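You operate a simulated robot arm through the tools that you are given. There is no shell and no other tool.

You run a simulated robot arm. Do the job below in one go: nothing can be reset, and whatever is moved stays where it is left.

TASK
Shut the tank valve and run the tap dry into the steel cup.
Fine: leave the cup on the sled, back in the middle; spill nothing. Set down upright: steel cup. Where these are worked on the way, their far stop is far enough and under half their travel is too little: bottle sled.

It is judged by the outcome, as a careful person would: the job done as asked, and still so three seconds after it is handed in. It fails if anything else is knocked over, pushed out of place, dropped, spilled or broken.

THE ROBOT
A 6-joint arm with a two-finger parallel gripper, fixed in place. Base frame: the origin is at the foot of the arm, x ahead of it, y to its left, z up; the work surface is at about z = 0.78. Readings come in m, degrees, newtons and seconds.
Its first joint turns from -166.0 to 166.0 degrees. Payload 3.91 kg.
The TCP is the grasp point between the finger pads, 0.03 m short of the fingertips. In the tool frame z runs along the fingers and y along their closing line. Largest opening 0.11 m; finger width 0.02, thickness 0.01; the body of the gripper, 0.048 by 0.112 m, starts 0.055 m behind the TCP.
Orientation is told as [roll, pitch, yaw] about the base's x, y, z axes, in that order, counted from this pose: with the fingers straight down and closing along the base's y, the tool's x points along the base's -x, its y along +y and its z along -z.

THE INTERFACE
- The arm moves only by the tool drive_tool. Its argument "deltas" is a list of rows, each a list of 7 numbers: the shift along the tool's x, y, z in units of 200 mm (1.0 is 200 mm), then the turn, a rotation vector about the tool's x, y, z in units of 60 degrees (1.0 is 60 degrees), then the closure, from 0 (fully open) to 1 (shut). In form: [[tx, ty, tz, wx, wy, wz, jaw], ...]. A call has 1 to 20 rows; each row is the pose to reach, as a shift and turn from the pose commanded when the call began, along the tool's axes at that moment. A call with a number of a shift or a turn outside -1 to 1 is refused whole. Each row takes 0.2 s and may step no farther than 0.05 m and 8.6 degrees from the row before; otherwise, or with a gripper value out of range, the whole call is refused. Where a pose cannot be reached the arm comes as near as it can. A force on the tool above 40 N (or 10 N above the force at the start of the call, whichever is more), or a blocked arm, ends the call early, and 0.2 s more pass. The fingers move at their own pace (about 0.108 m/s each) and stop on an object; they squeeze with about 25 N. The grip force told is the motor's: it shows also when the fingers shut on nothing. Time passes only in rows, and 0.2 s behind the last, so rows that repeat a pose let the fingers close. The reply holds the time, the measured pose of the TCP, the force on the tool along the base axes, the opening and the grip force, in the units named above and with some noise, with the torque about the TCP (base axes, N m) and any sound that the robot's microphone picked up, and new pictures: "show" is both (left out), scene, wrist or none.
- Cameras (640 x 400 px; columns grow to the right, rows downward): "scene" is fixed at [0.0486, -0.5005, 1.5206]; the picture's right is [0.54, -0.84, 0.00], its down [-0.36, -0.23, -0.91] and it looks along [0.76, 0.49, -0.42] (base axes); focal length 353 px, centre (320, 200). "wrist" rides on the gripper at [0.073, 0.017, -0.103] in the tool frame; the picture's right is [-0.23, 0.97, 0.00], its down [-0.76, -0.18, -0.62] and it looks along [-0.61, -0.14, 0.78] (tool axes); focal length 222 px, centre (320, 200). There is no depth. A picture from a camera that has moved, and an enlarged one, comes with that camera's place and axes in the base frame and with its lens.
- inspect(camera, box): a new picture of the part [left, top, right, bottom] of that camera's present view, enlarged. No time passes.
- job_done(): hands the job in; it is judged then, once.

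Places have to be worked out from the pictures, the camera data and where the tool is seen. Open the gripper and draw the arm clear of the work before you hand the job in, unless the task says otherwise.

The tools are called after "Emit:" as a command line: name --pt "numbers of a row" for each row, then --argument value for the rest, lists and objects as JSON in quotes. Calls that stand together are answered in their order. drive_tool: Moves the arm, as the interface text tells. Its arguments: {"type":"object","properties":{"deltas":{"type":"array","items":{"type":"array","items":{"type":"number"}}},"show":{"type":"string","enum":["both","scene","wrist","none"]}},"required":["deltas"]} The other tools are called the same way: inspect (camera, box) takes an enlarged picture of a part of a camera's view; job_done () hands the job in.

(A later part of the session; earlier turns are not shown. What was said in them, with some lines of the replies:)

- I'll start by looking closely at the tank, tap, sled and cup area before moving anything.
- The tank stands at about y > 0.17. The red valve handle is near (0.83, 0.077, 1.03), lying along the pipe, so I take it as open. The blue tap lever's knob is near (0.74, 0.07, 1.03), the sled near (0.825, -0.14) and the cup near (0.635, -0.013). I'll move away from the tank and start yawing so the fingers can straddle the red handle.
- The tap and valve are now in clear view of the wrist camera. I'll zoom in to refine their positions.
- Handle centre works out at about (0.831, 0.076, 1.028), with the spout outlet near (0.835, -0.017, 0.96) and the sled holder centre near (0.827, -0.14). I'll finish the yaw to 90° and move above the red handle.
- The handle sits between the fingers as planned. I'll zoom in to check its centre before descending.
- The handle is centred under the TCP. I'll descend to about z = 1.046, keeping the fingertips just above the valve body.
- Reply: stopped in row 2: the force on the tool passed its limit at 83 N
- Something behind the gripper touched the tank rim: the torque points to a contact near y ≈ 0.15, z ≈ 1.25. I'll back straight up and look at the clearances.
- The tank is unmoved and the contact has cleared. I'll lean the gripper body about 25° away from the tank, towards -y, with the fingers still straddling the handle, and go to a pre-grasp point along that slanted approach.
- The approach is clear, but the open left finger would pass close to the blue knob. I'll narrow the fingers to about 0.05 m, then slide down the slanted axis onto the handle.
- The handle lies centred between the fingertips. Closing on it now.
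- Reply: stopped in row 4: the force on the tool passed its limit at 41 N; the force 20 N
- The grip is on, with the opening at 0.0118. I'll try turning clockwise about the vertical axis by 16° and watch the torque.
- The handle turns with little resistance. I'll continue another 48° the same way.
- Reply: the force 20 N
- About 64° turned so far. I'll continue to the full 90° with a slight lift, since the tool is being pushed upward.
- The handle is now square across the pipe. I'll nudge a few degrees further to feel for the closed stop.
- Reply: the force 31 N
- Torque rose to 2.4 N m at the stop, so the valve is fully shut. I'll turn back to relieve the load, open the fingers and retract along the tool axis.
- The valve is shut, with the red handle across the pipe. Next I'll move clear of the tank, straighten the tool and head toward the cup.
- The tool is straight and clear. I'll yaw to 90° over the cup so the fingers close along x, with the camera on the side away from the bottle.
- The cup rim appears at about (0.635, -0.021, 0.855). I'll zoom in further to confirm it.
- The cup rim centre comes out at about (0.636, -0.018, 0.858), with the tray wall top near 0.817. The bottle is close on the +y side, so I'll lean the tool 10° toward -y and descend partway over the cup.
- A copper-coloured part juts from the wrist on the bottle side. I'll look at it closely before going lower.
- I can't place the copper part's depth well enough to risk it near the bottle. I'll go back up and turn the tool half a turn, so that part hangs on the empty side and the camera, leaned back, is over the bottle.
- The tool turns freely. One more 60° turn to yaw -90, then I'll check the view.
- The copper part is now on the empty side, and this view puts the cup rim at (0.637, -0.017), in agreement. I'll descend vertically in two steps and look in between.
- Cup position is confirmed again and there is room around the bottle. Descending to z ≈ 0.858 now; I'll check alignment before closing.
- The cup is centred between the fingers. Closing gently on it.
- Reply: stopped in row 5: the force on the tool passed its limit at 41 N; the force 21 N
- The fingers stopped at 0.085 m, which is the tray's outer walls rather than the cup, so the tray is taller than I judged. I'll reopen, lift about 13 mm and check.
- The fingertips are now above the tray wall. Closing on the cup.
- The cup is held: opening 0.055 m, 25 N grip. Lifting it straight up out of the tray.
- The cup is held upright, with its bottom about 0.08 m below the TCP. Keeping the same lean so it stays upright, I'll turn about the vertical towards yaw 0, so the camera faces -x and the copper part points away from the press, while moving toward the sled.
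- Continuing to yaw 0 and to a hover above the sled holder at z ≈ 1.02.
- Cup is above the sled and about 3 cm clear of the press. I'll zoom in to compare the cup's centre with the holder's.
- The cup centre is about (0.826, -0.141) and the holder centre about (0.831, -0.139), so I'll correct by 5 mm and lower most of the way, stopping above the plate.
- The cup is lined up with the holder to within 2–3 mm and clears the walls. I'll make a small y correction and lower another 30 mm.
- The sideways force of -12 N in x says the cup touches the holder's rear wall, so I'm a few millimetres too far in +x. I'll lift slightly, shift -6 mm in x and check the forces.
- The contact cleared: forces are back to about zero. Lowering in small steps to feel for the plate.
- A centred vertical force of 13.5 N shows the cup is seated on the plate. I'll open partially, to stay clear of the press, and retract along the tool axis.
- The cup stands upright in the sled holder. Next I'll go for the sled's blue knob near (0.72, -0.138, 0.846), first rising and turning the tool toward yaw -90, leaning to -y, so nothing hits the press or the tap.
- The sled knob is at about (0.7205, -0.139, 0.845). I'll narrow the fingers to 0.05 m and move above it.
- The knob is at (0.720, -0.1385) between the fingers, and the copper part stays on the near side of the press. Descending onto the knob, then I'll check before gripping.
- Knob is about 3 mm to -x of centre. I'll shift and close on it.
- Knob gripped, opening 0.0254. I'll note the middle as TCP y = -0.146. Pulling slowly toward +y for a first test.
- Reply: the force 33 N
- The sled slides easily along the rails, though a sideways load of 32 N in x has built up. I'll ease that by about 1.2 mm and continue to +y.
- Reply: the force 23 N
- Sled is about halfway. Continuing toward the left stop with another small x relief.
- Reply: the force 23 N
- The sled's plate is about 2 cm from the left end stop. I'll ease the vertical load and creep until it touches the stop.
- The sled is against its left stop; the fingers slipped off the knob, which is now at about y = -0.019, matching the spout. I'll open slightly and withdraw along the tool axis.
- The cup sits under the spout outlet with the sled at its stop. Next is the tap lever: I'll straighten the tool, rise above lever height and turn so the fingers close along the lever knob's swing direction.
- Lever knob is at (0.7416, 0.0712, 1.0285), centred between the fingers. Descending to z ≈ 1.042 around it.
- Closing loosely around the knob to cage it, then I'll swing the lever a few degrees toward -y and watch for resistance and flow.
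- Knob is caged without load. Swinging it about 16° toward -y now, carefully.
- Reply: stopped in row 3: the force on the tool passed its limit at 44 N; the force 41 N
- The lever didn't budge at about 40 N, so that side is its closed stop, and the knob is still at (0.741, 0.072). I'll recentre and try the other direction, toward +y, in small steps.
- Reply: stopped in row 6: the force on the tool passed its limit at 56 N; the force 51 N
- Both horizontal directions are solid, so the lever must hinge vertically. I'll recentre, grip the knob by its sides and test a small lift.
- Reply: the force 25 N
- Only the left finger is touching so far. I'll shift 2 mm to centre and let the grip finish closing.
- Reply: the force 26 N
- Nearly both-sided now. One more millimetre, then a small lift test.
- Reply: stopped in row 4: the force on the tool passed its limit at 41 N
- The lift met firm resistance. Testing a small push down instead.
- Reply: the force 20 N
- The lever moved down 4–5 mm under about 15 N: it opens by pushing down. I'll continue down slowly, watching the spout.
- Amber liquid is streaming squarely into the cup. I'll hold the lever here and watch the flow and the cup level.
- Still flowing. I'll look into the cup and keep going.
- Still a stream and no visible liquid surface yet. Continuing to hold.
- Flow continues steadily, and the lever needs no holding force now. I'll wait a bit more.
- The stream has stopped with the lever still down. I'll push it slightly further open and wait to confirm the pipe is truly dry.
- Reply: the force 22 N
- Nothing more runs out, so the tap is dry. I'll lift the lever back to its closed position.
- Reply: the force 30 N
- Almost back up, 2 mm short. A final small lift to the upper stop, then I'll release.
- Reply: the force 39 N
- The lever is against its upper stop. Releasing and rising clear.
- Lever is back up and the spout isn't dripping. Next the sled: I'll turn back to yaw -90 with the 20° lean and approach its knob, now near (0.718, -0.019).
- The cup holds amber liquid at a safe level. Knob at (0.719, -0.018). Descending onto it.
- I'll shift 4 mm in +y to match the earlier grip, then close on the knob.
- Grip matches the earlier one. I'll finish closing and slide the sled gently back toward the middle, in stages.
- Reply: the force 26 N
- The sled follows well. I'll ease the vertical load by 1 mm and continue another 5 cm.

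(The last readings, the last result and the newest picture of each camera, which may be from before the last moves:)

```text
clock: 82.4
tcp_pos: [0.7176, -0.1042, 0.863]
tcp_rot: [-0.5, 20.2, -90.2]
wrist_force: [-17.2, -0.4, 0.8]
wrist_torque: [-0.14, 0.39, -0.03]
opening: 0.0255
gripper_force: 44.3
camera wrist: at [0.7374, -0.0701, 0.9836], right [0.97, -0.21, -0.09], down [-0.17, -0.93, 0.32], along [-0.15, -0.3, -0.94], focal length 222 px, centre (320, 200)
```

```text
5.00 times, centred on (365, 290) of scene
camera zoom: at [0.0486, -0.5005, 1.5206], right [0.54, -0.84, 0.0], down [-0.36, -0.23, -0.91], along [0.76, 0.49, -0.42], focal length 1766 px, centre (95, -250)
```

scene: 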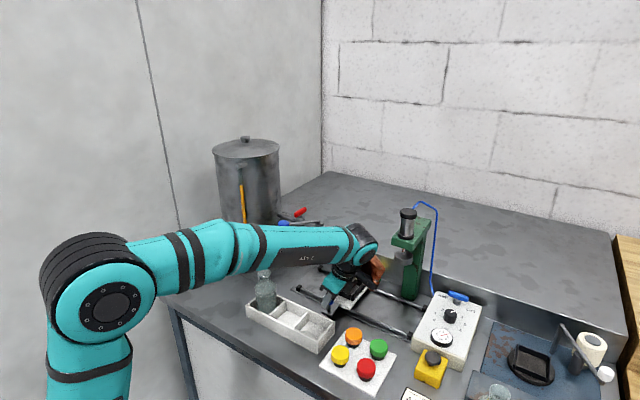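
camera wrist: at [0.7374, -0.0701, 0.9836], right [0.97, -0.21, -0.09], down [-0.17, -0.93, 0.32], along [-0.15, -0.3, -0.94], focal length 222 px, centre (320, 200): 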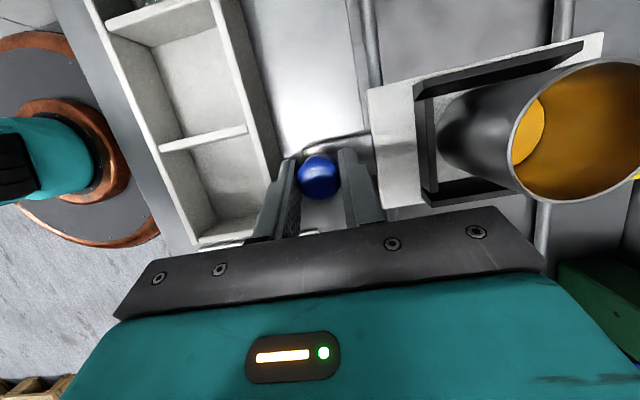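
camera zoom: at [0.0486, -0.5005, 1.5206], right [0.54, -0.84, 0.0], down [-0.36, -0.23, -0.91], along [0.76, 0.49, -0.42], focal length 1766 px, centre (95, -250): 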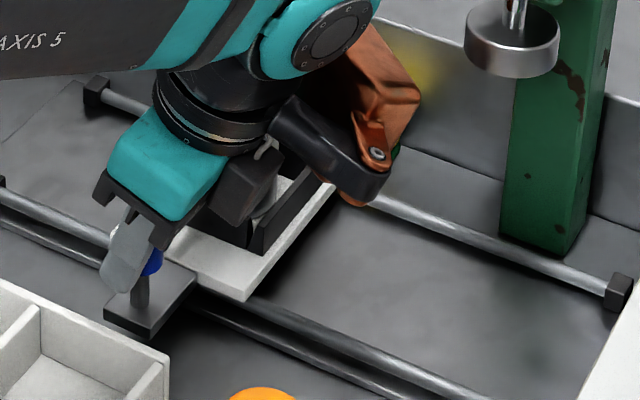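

About 4 cm to go to the original middle. Continuing gently.

Emit:
drive_tool --pt "-0.0094 -0.003 -0.0035 0 0 0 0.85" --pt "-0.0282 -0.003 -0.0104 0 0 0 0.85" --pt "-0.0563 -0.003 -0.0207 0 0 0 0.85" --pt "-0.0892 -0.003 -0.0328 0 0 0 0.85" --pt "-0.122 -0.003 -0.0448 0 0 0 0.85" --pt "-0.155 -0.003 -0.057 0 0 0 0.85" --pt "-0.178 -0.003 -0.0654 0 0 0 0.85" --pt "-0.192 -0.003 -0.0706 0 0 0 0.85"

Emit:
inspect --camera "scene" --box '[320, 250, 410, 330]'

Emit:
inspect --camera "wrist" --box '[240, 80, 440, 240]'

```text
clock: 84.2
tcp_pos: [0.7175, -0.1445, 0.8625]
tcp_rot: [-0.6, 20.3, -90.2]
wrist_force: [-3.1, -1.3, -5.3]
wrist_torque: [0.3, 0.02, -0.07]
opening: 0.0254
gripper_force: 44.5
stopped in row 8: the force on the tool passed its limit at 40 N (the readings are from after the stop); the commanded pose is now the measured one
camera wrist: at [0.7376, -0.1104, 0.9837], right [0.97, -0.21, -0.09], down [-0.17, -0.93, 0.32], along [-0.15, -0.3, -0.94], focal length 222 px, centre (320, 200)
```

scene: 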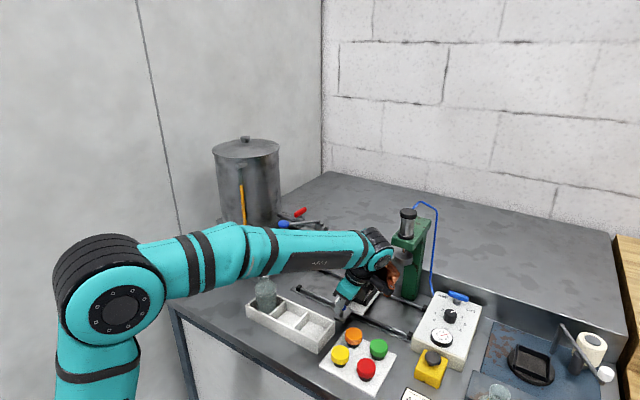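
wrist: 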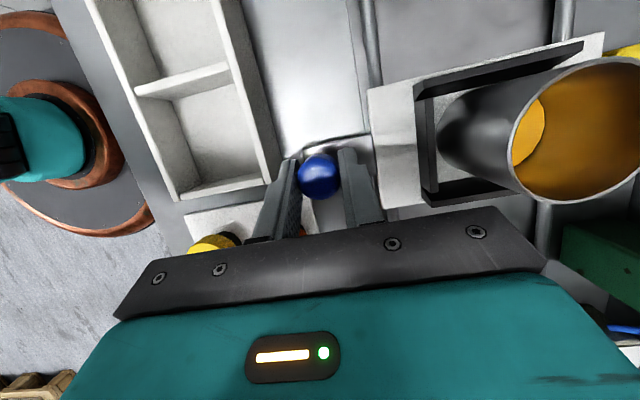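

```text
5.00 times, centred on (365, 290) of scene
camera zoom: at [0.0486, -0.5005, 1.5206], right [0.54, -0.84, 0.0], down [-0.36, -0.23, -0.91], along [0.76, 0.49, -0.42], focal length 1766 px, centre (95, -250)
```

zoom: 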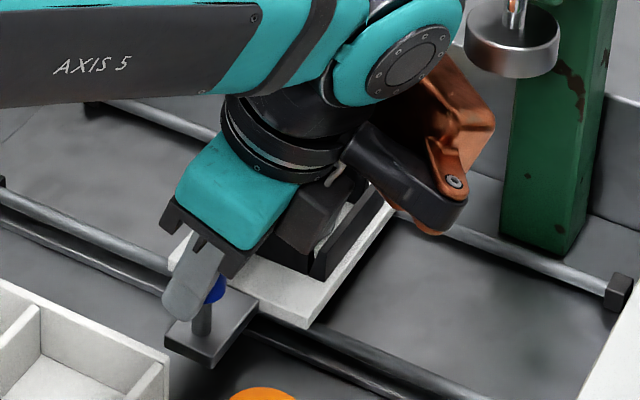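

```text
2.50 times, centred on (340, 160) of wrist
camera zoom: at [0.7376, -0.1104, 0.9837], right [0.97, -0.21, -0.09], down [-0.17, -0.93, 0.32], along [-0.15, -0.3, -0.94], focal length 555 px, centre (270, 300)
```

zoom: 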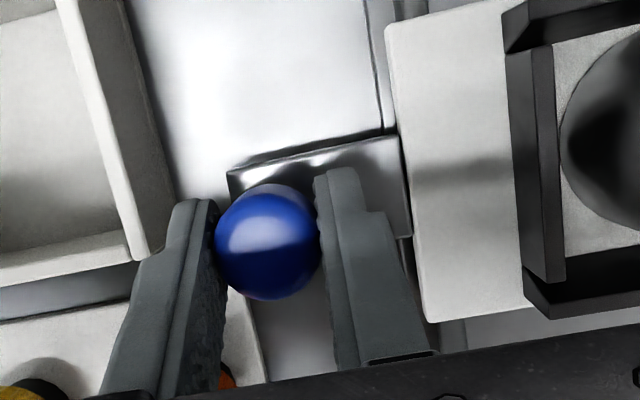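

The sled plate matches its original picture position: the corner is at the same pixel as at the start. I'll open the fingers gently and rise vertically off the knob.

Emit:
drive_tool --pt "0 0 0 0 0 0 0.78" --pt "0 0 0 0 0 0 0.7" --pt "0 0 0 0 0 0 0.55" --pt "0 0 0 0 0 0 0.55" --pt "0.0345 0 -0.0939 0 0 0 0.55" --pt "0.1035 0 -0.2816 0 0 0 0.55" --pt "0.1725 0 -0.4693 0 0 0 0.55" --pt "0.2415 0 -0.657 0 0 0 0.55" --pt "0.276 0 -0.7508 0 0 0 0.55"

Emit:
inspect --camera "scene" --box '[320, 250, 410, 330]'

Emit:
inspect --camera "wrist" --box '[200, 0, 520, 240]'

```text
clock: 86.2
tcp_pos: [0.7194, -0.1445, 1.022]
tcp_rot: [-0.6, 20.1, -90.2]
wrist_force: [-0.1, -0.7, 0.7]
wrist_torque: [0.01, -0.01, -0.01]
opening: 0.0492
gripper_force: 0.1
camera wrist: at [0.7383, -0.1112, 1.143], right [0.97, -0.21, -0.09], down [-0.17, -0.93, 0.32], along [-0.15, -0.3, -0.94], focal length 222 px, centre (320, 200)
```

scene: 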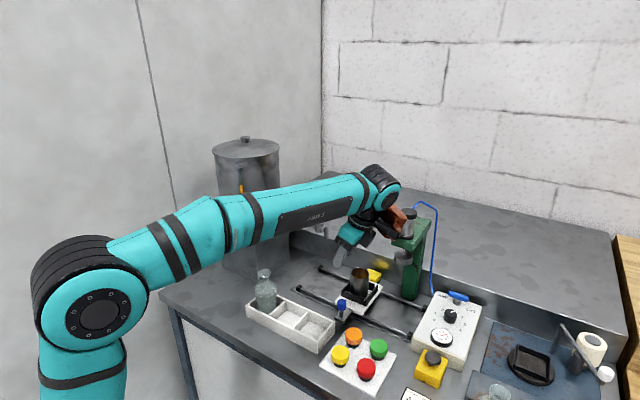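
wrist: 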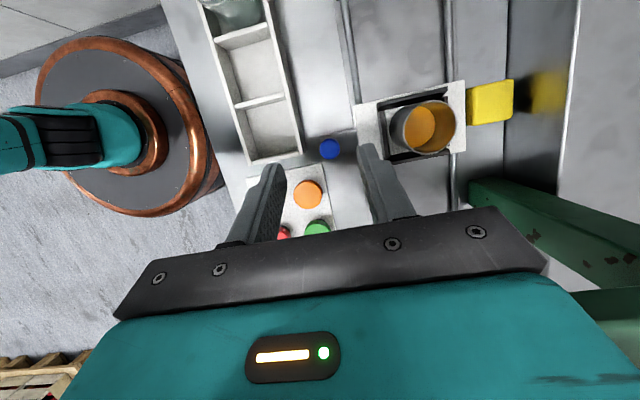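

```text
5.00 times, centred on (365, 290) of scene
camera zoom: at [0.0486, -0.5005, 1.5206], right [0.54, -0.84, 0.0], down [-0.36, -0.23, -0.91], along [0.76, 0.49, -0.42], focal length 1766 px, centre (95, -250)
```

zoom: 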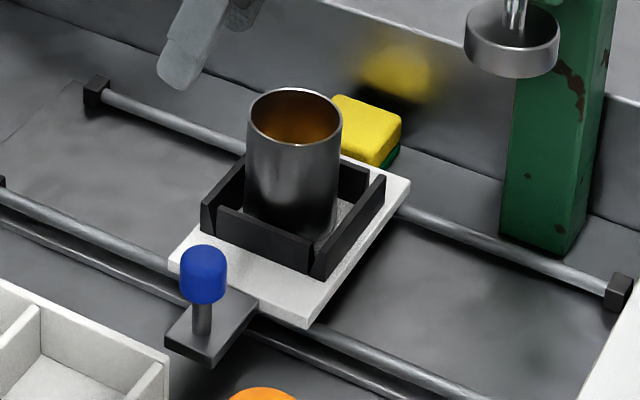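

```text
1.67 times, centred on (360, 120) of wrist
camera zoom: at [0.7383, -0.1112, 1.143], right [0.97, -0.21, -0.09], down [-0.17, -0.93, 0.32], along [-0.15, -0.3, -0.94], focal length 370 px, centre (253, 333)
```

zoom: 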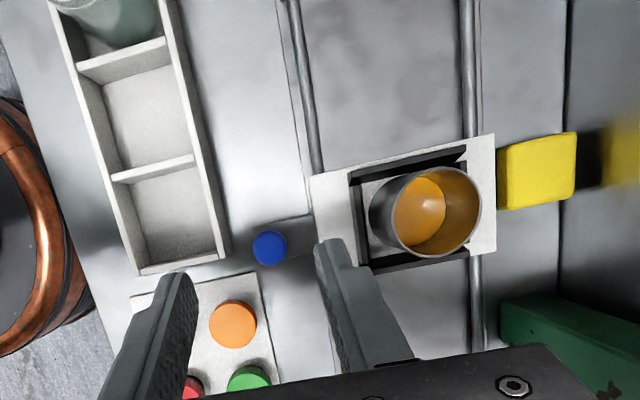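

The sled is back in its original middle position with the cup upright and the liquid in it. I'll open the gripper and draw the arm clear, up and back from the press.

Emit:
drive_tool --pt "0.07 -0.14 -0.1 0 0 0 0.3" --pt "0.16 -0.28 -0.24 0 -0.09 0 0" --pt "0.26 -0.4 -0.38 0 -0.18 0 0" --pt "0.36 -0.5 -0.51 0 -0.26 0 0" --pt "0.446 -0.6 -0.635 0 -0.335 0 0"

Emit:
inspect --camera "scene" --box '[230, 180, 430, 340]'

Emit:
inspect --camera "scene" --box '[260, 195, 350, 250]'

```text
clock: 87.5
tcp_pos: [0.6059, -0.1032, 1.1735]
tcp_rot: [-0.6, 0.0, -90.1]
wrist_force: [0.5, 0.4, -1.7]
wrist_torque: [0.0, 0.08, -0.01]
opening: 0.1101
gripper_force: 0.0
camera wrist: at [0.6255, -0.03, 1.2757], right [0.97, -0.23, -0.01], down [-0.17, -0.76, 0.63], along [-0.15, -0.61, -0.78], focal length 222 px, centre (320, 200)
```

scene: 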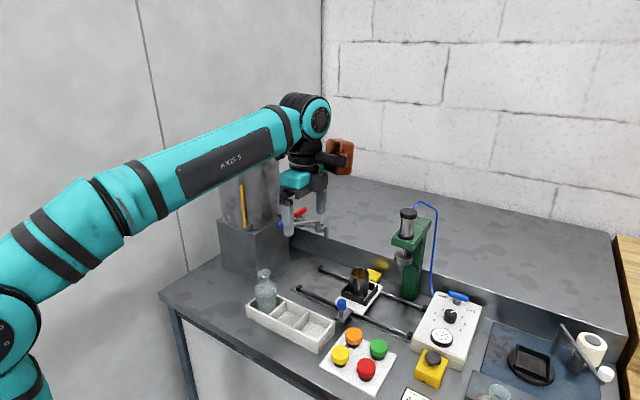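
wrist: 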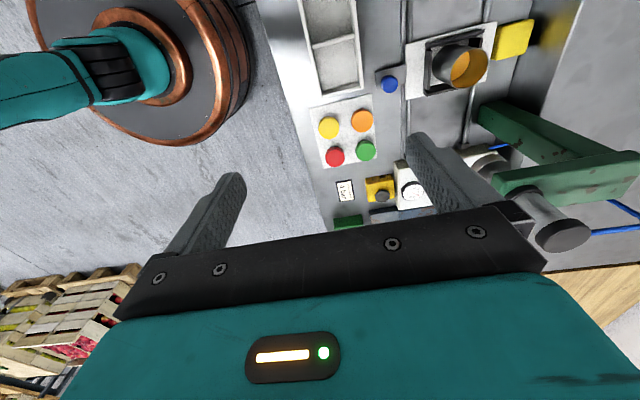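

```text
2.50 times, centred on (330, 260) of scene
camera zoom: at [0.0486, -0.5005, 1.5206], right [0.54, -0.84, 0.0], down [-0.36, -0.23, -0.91], along [0.76, 0.49, -0.42], focal length 883 px, centre (295, 50)
```

zoom: 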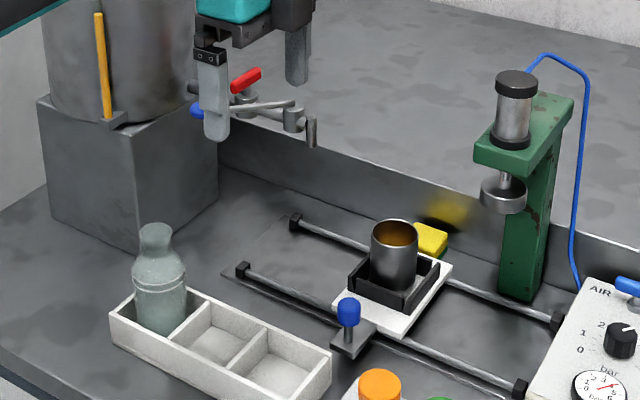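

```text
7.11 times, centred on (305, 222) of scene
camera zoom: at [0.0486, -0.5005, 1.5206], right [0.54, -0.84, 0.0], down [-0.36, -0.23, -0.91], along [0.76, 0.49, -0.42], focal length 2512 px, centre (427, 40)
```

zoom: 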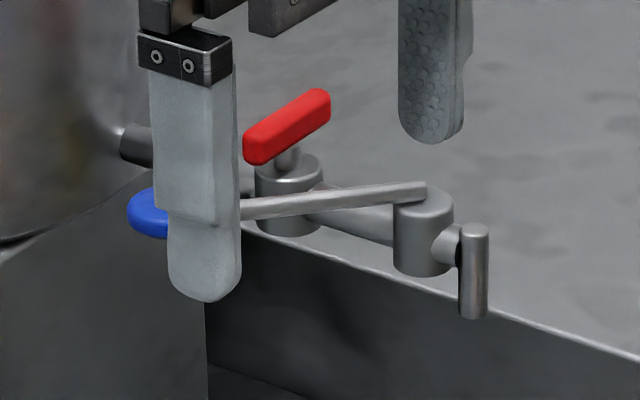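

The valve is shut, with its handle square across the pipe, and the tap ran dry and is closed again. The cup stands upright with its liquid on the sled, back in the middle, with no spill visible. The gripper is open and clear, so I'm handing in.

Emit:
job_done

```text
The job is handed in.
```

The tank valve is shut and the tap has been run dry into the steel cup. The cup is standing upright on the sled, which is back in the middle. I've handed the job in; no verdict has come back yet.

- **Valve:** I turned the red handle 90° clockwise until it hit its stop. It now sits square across the pipe.
- **Tap:** The lever opens by pushing down. I held it until the stream stopped, pushed it further to check nothing more came out, then lifted it back to closed. The lever sits where it started and nothing was dripping.
- **Sled:** It went to the left stop under the spout for filling, then back. In the last close-up it lines up with where it stood at the start.
- **Spills:** I saw no liquid on the sled or bench in the final pictures.

**Contacts along the way:**
- **Tank rim:** The wrist bumped it once while reaching for the valve, at 83 N.
- **Tray:** The fingers briefly closed on its walls instead of the cup.
- **Tap lever:** I pushed it sideways against solid resistance before finding that it moves down.

Nothing looked moved or damaged afterwards. The gripper is open and the arm is clear of the work.
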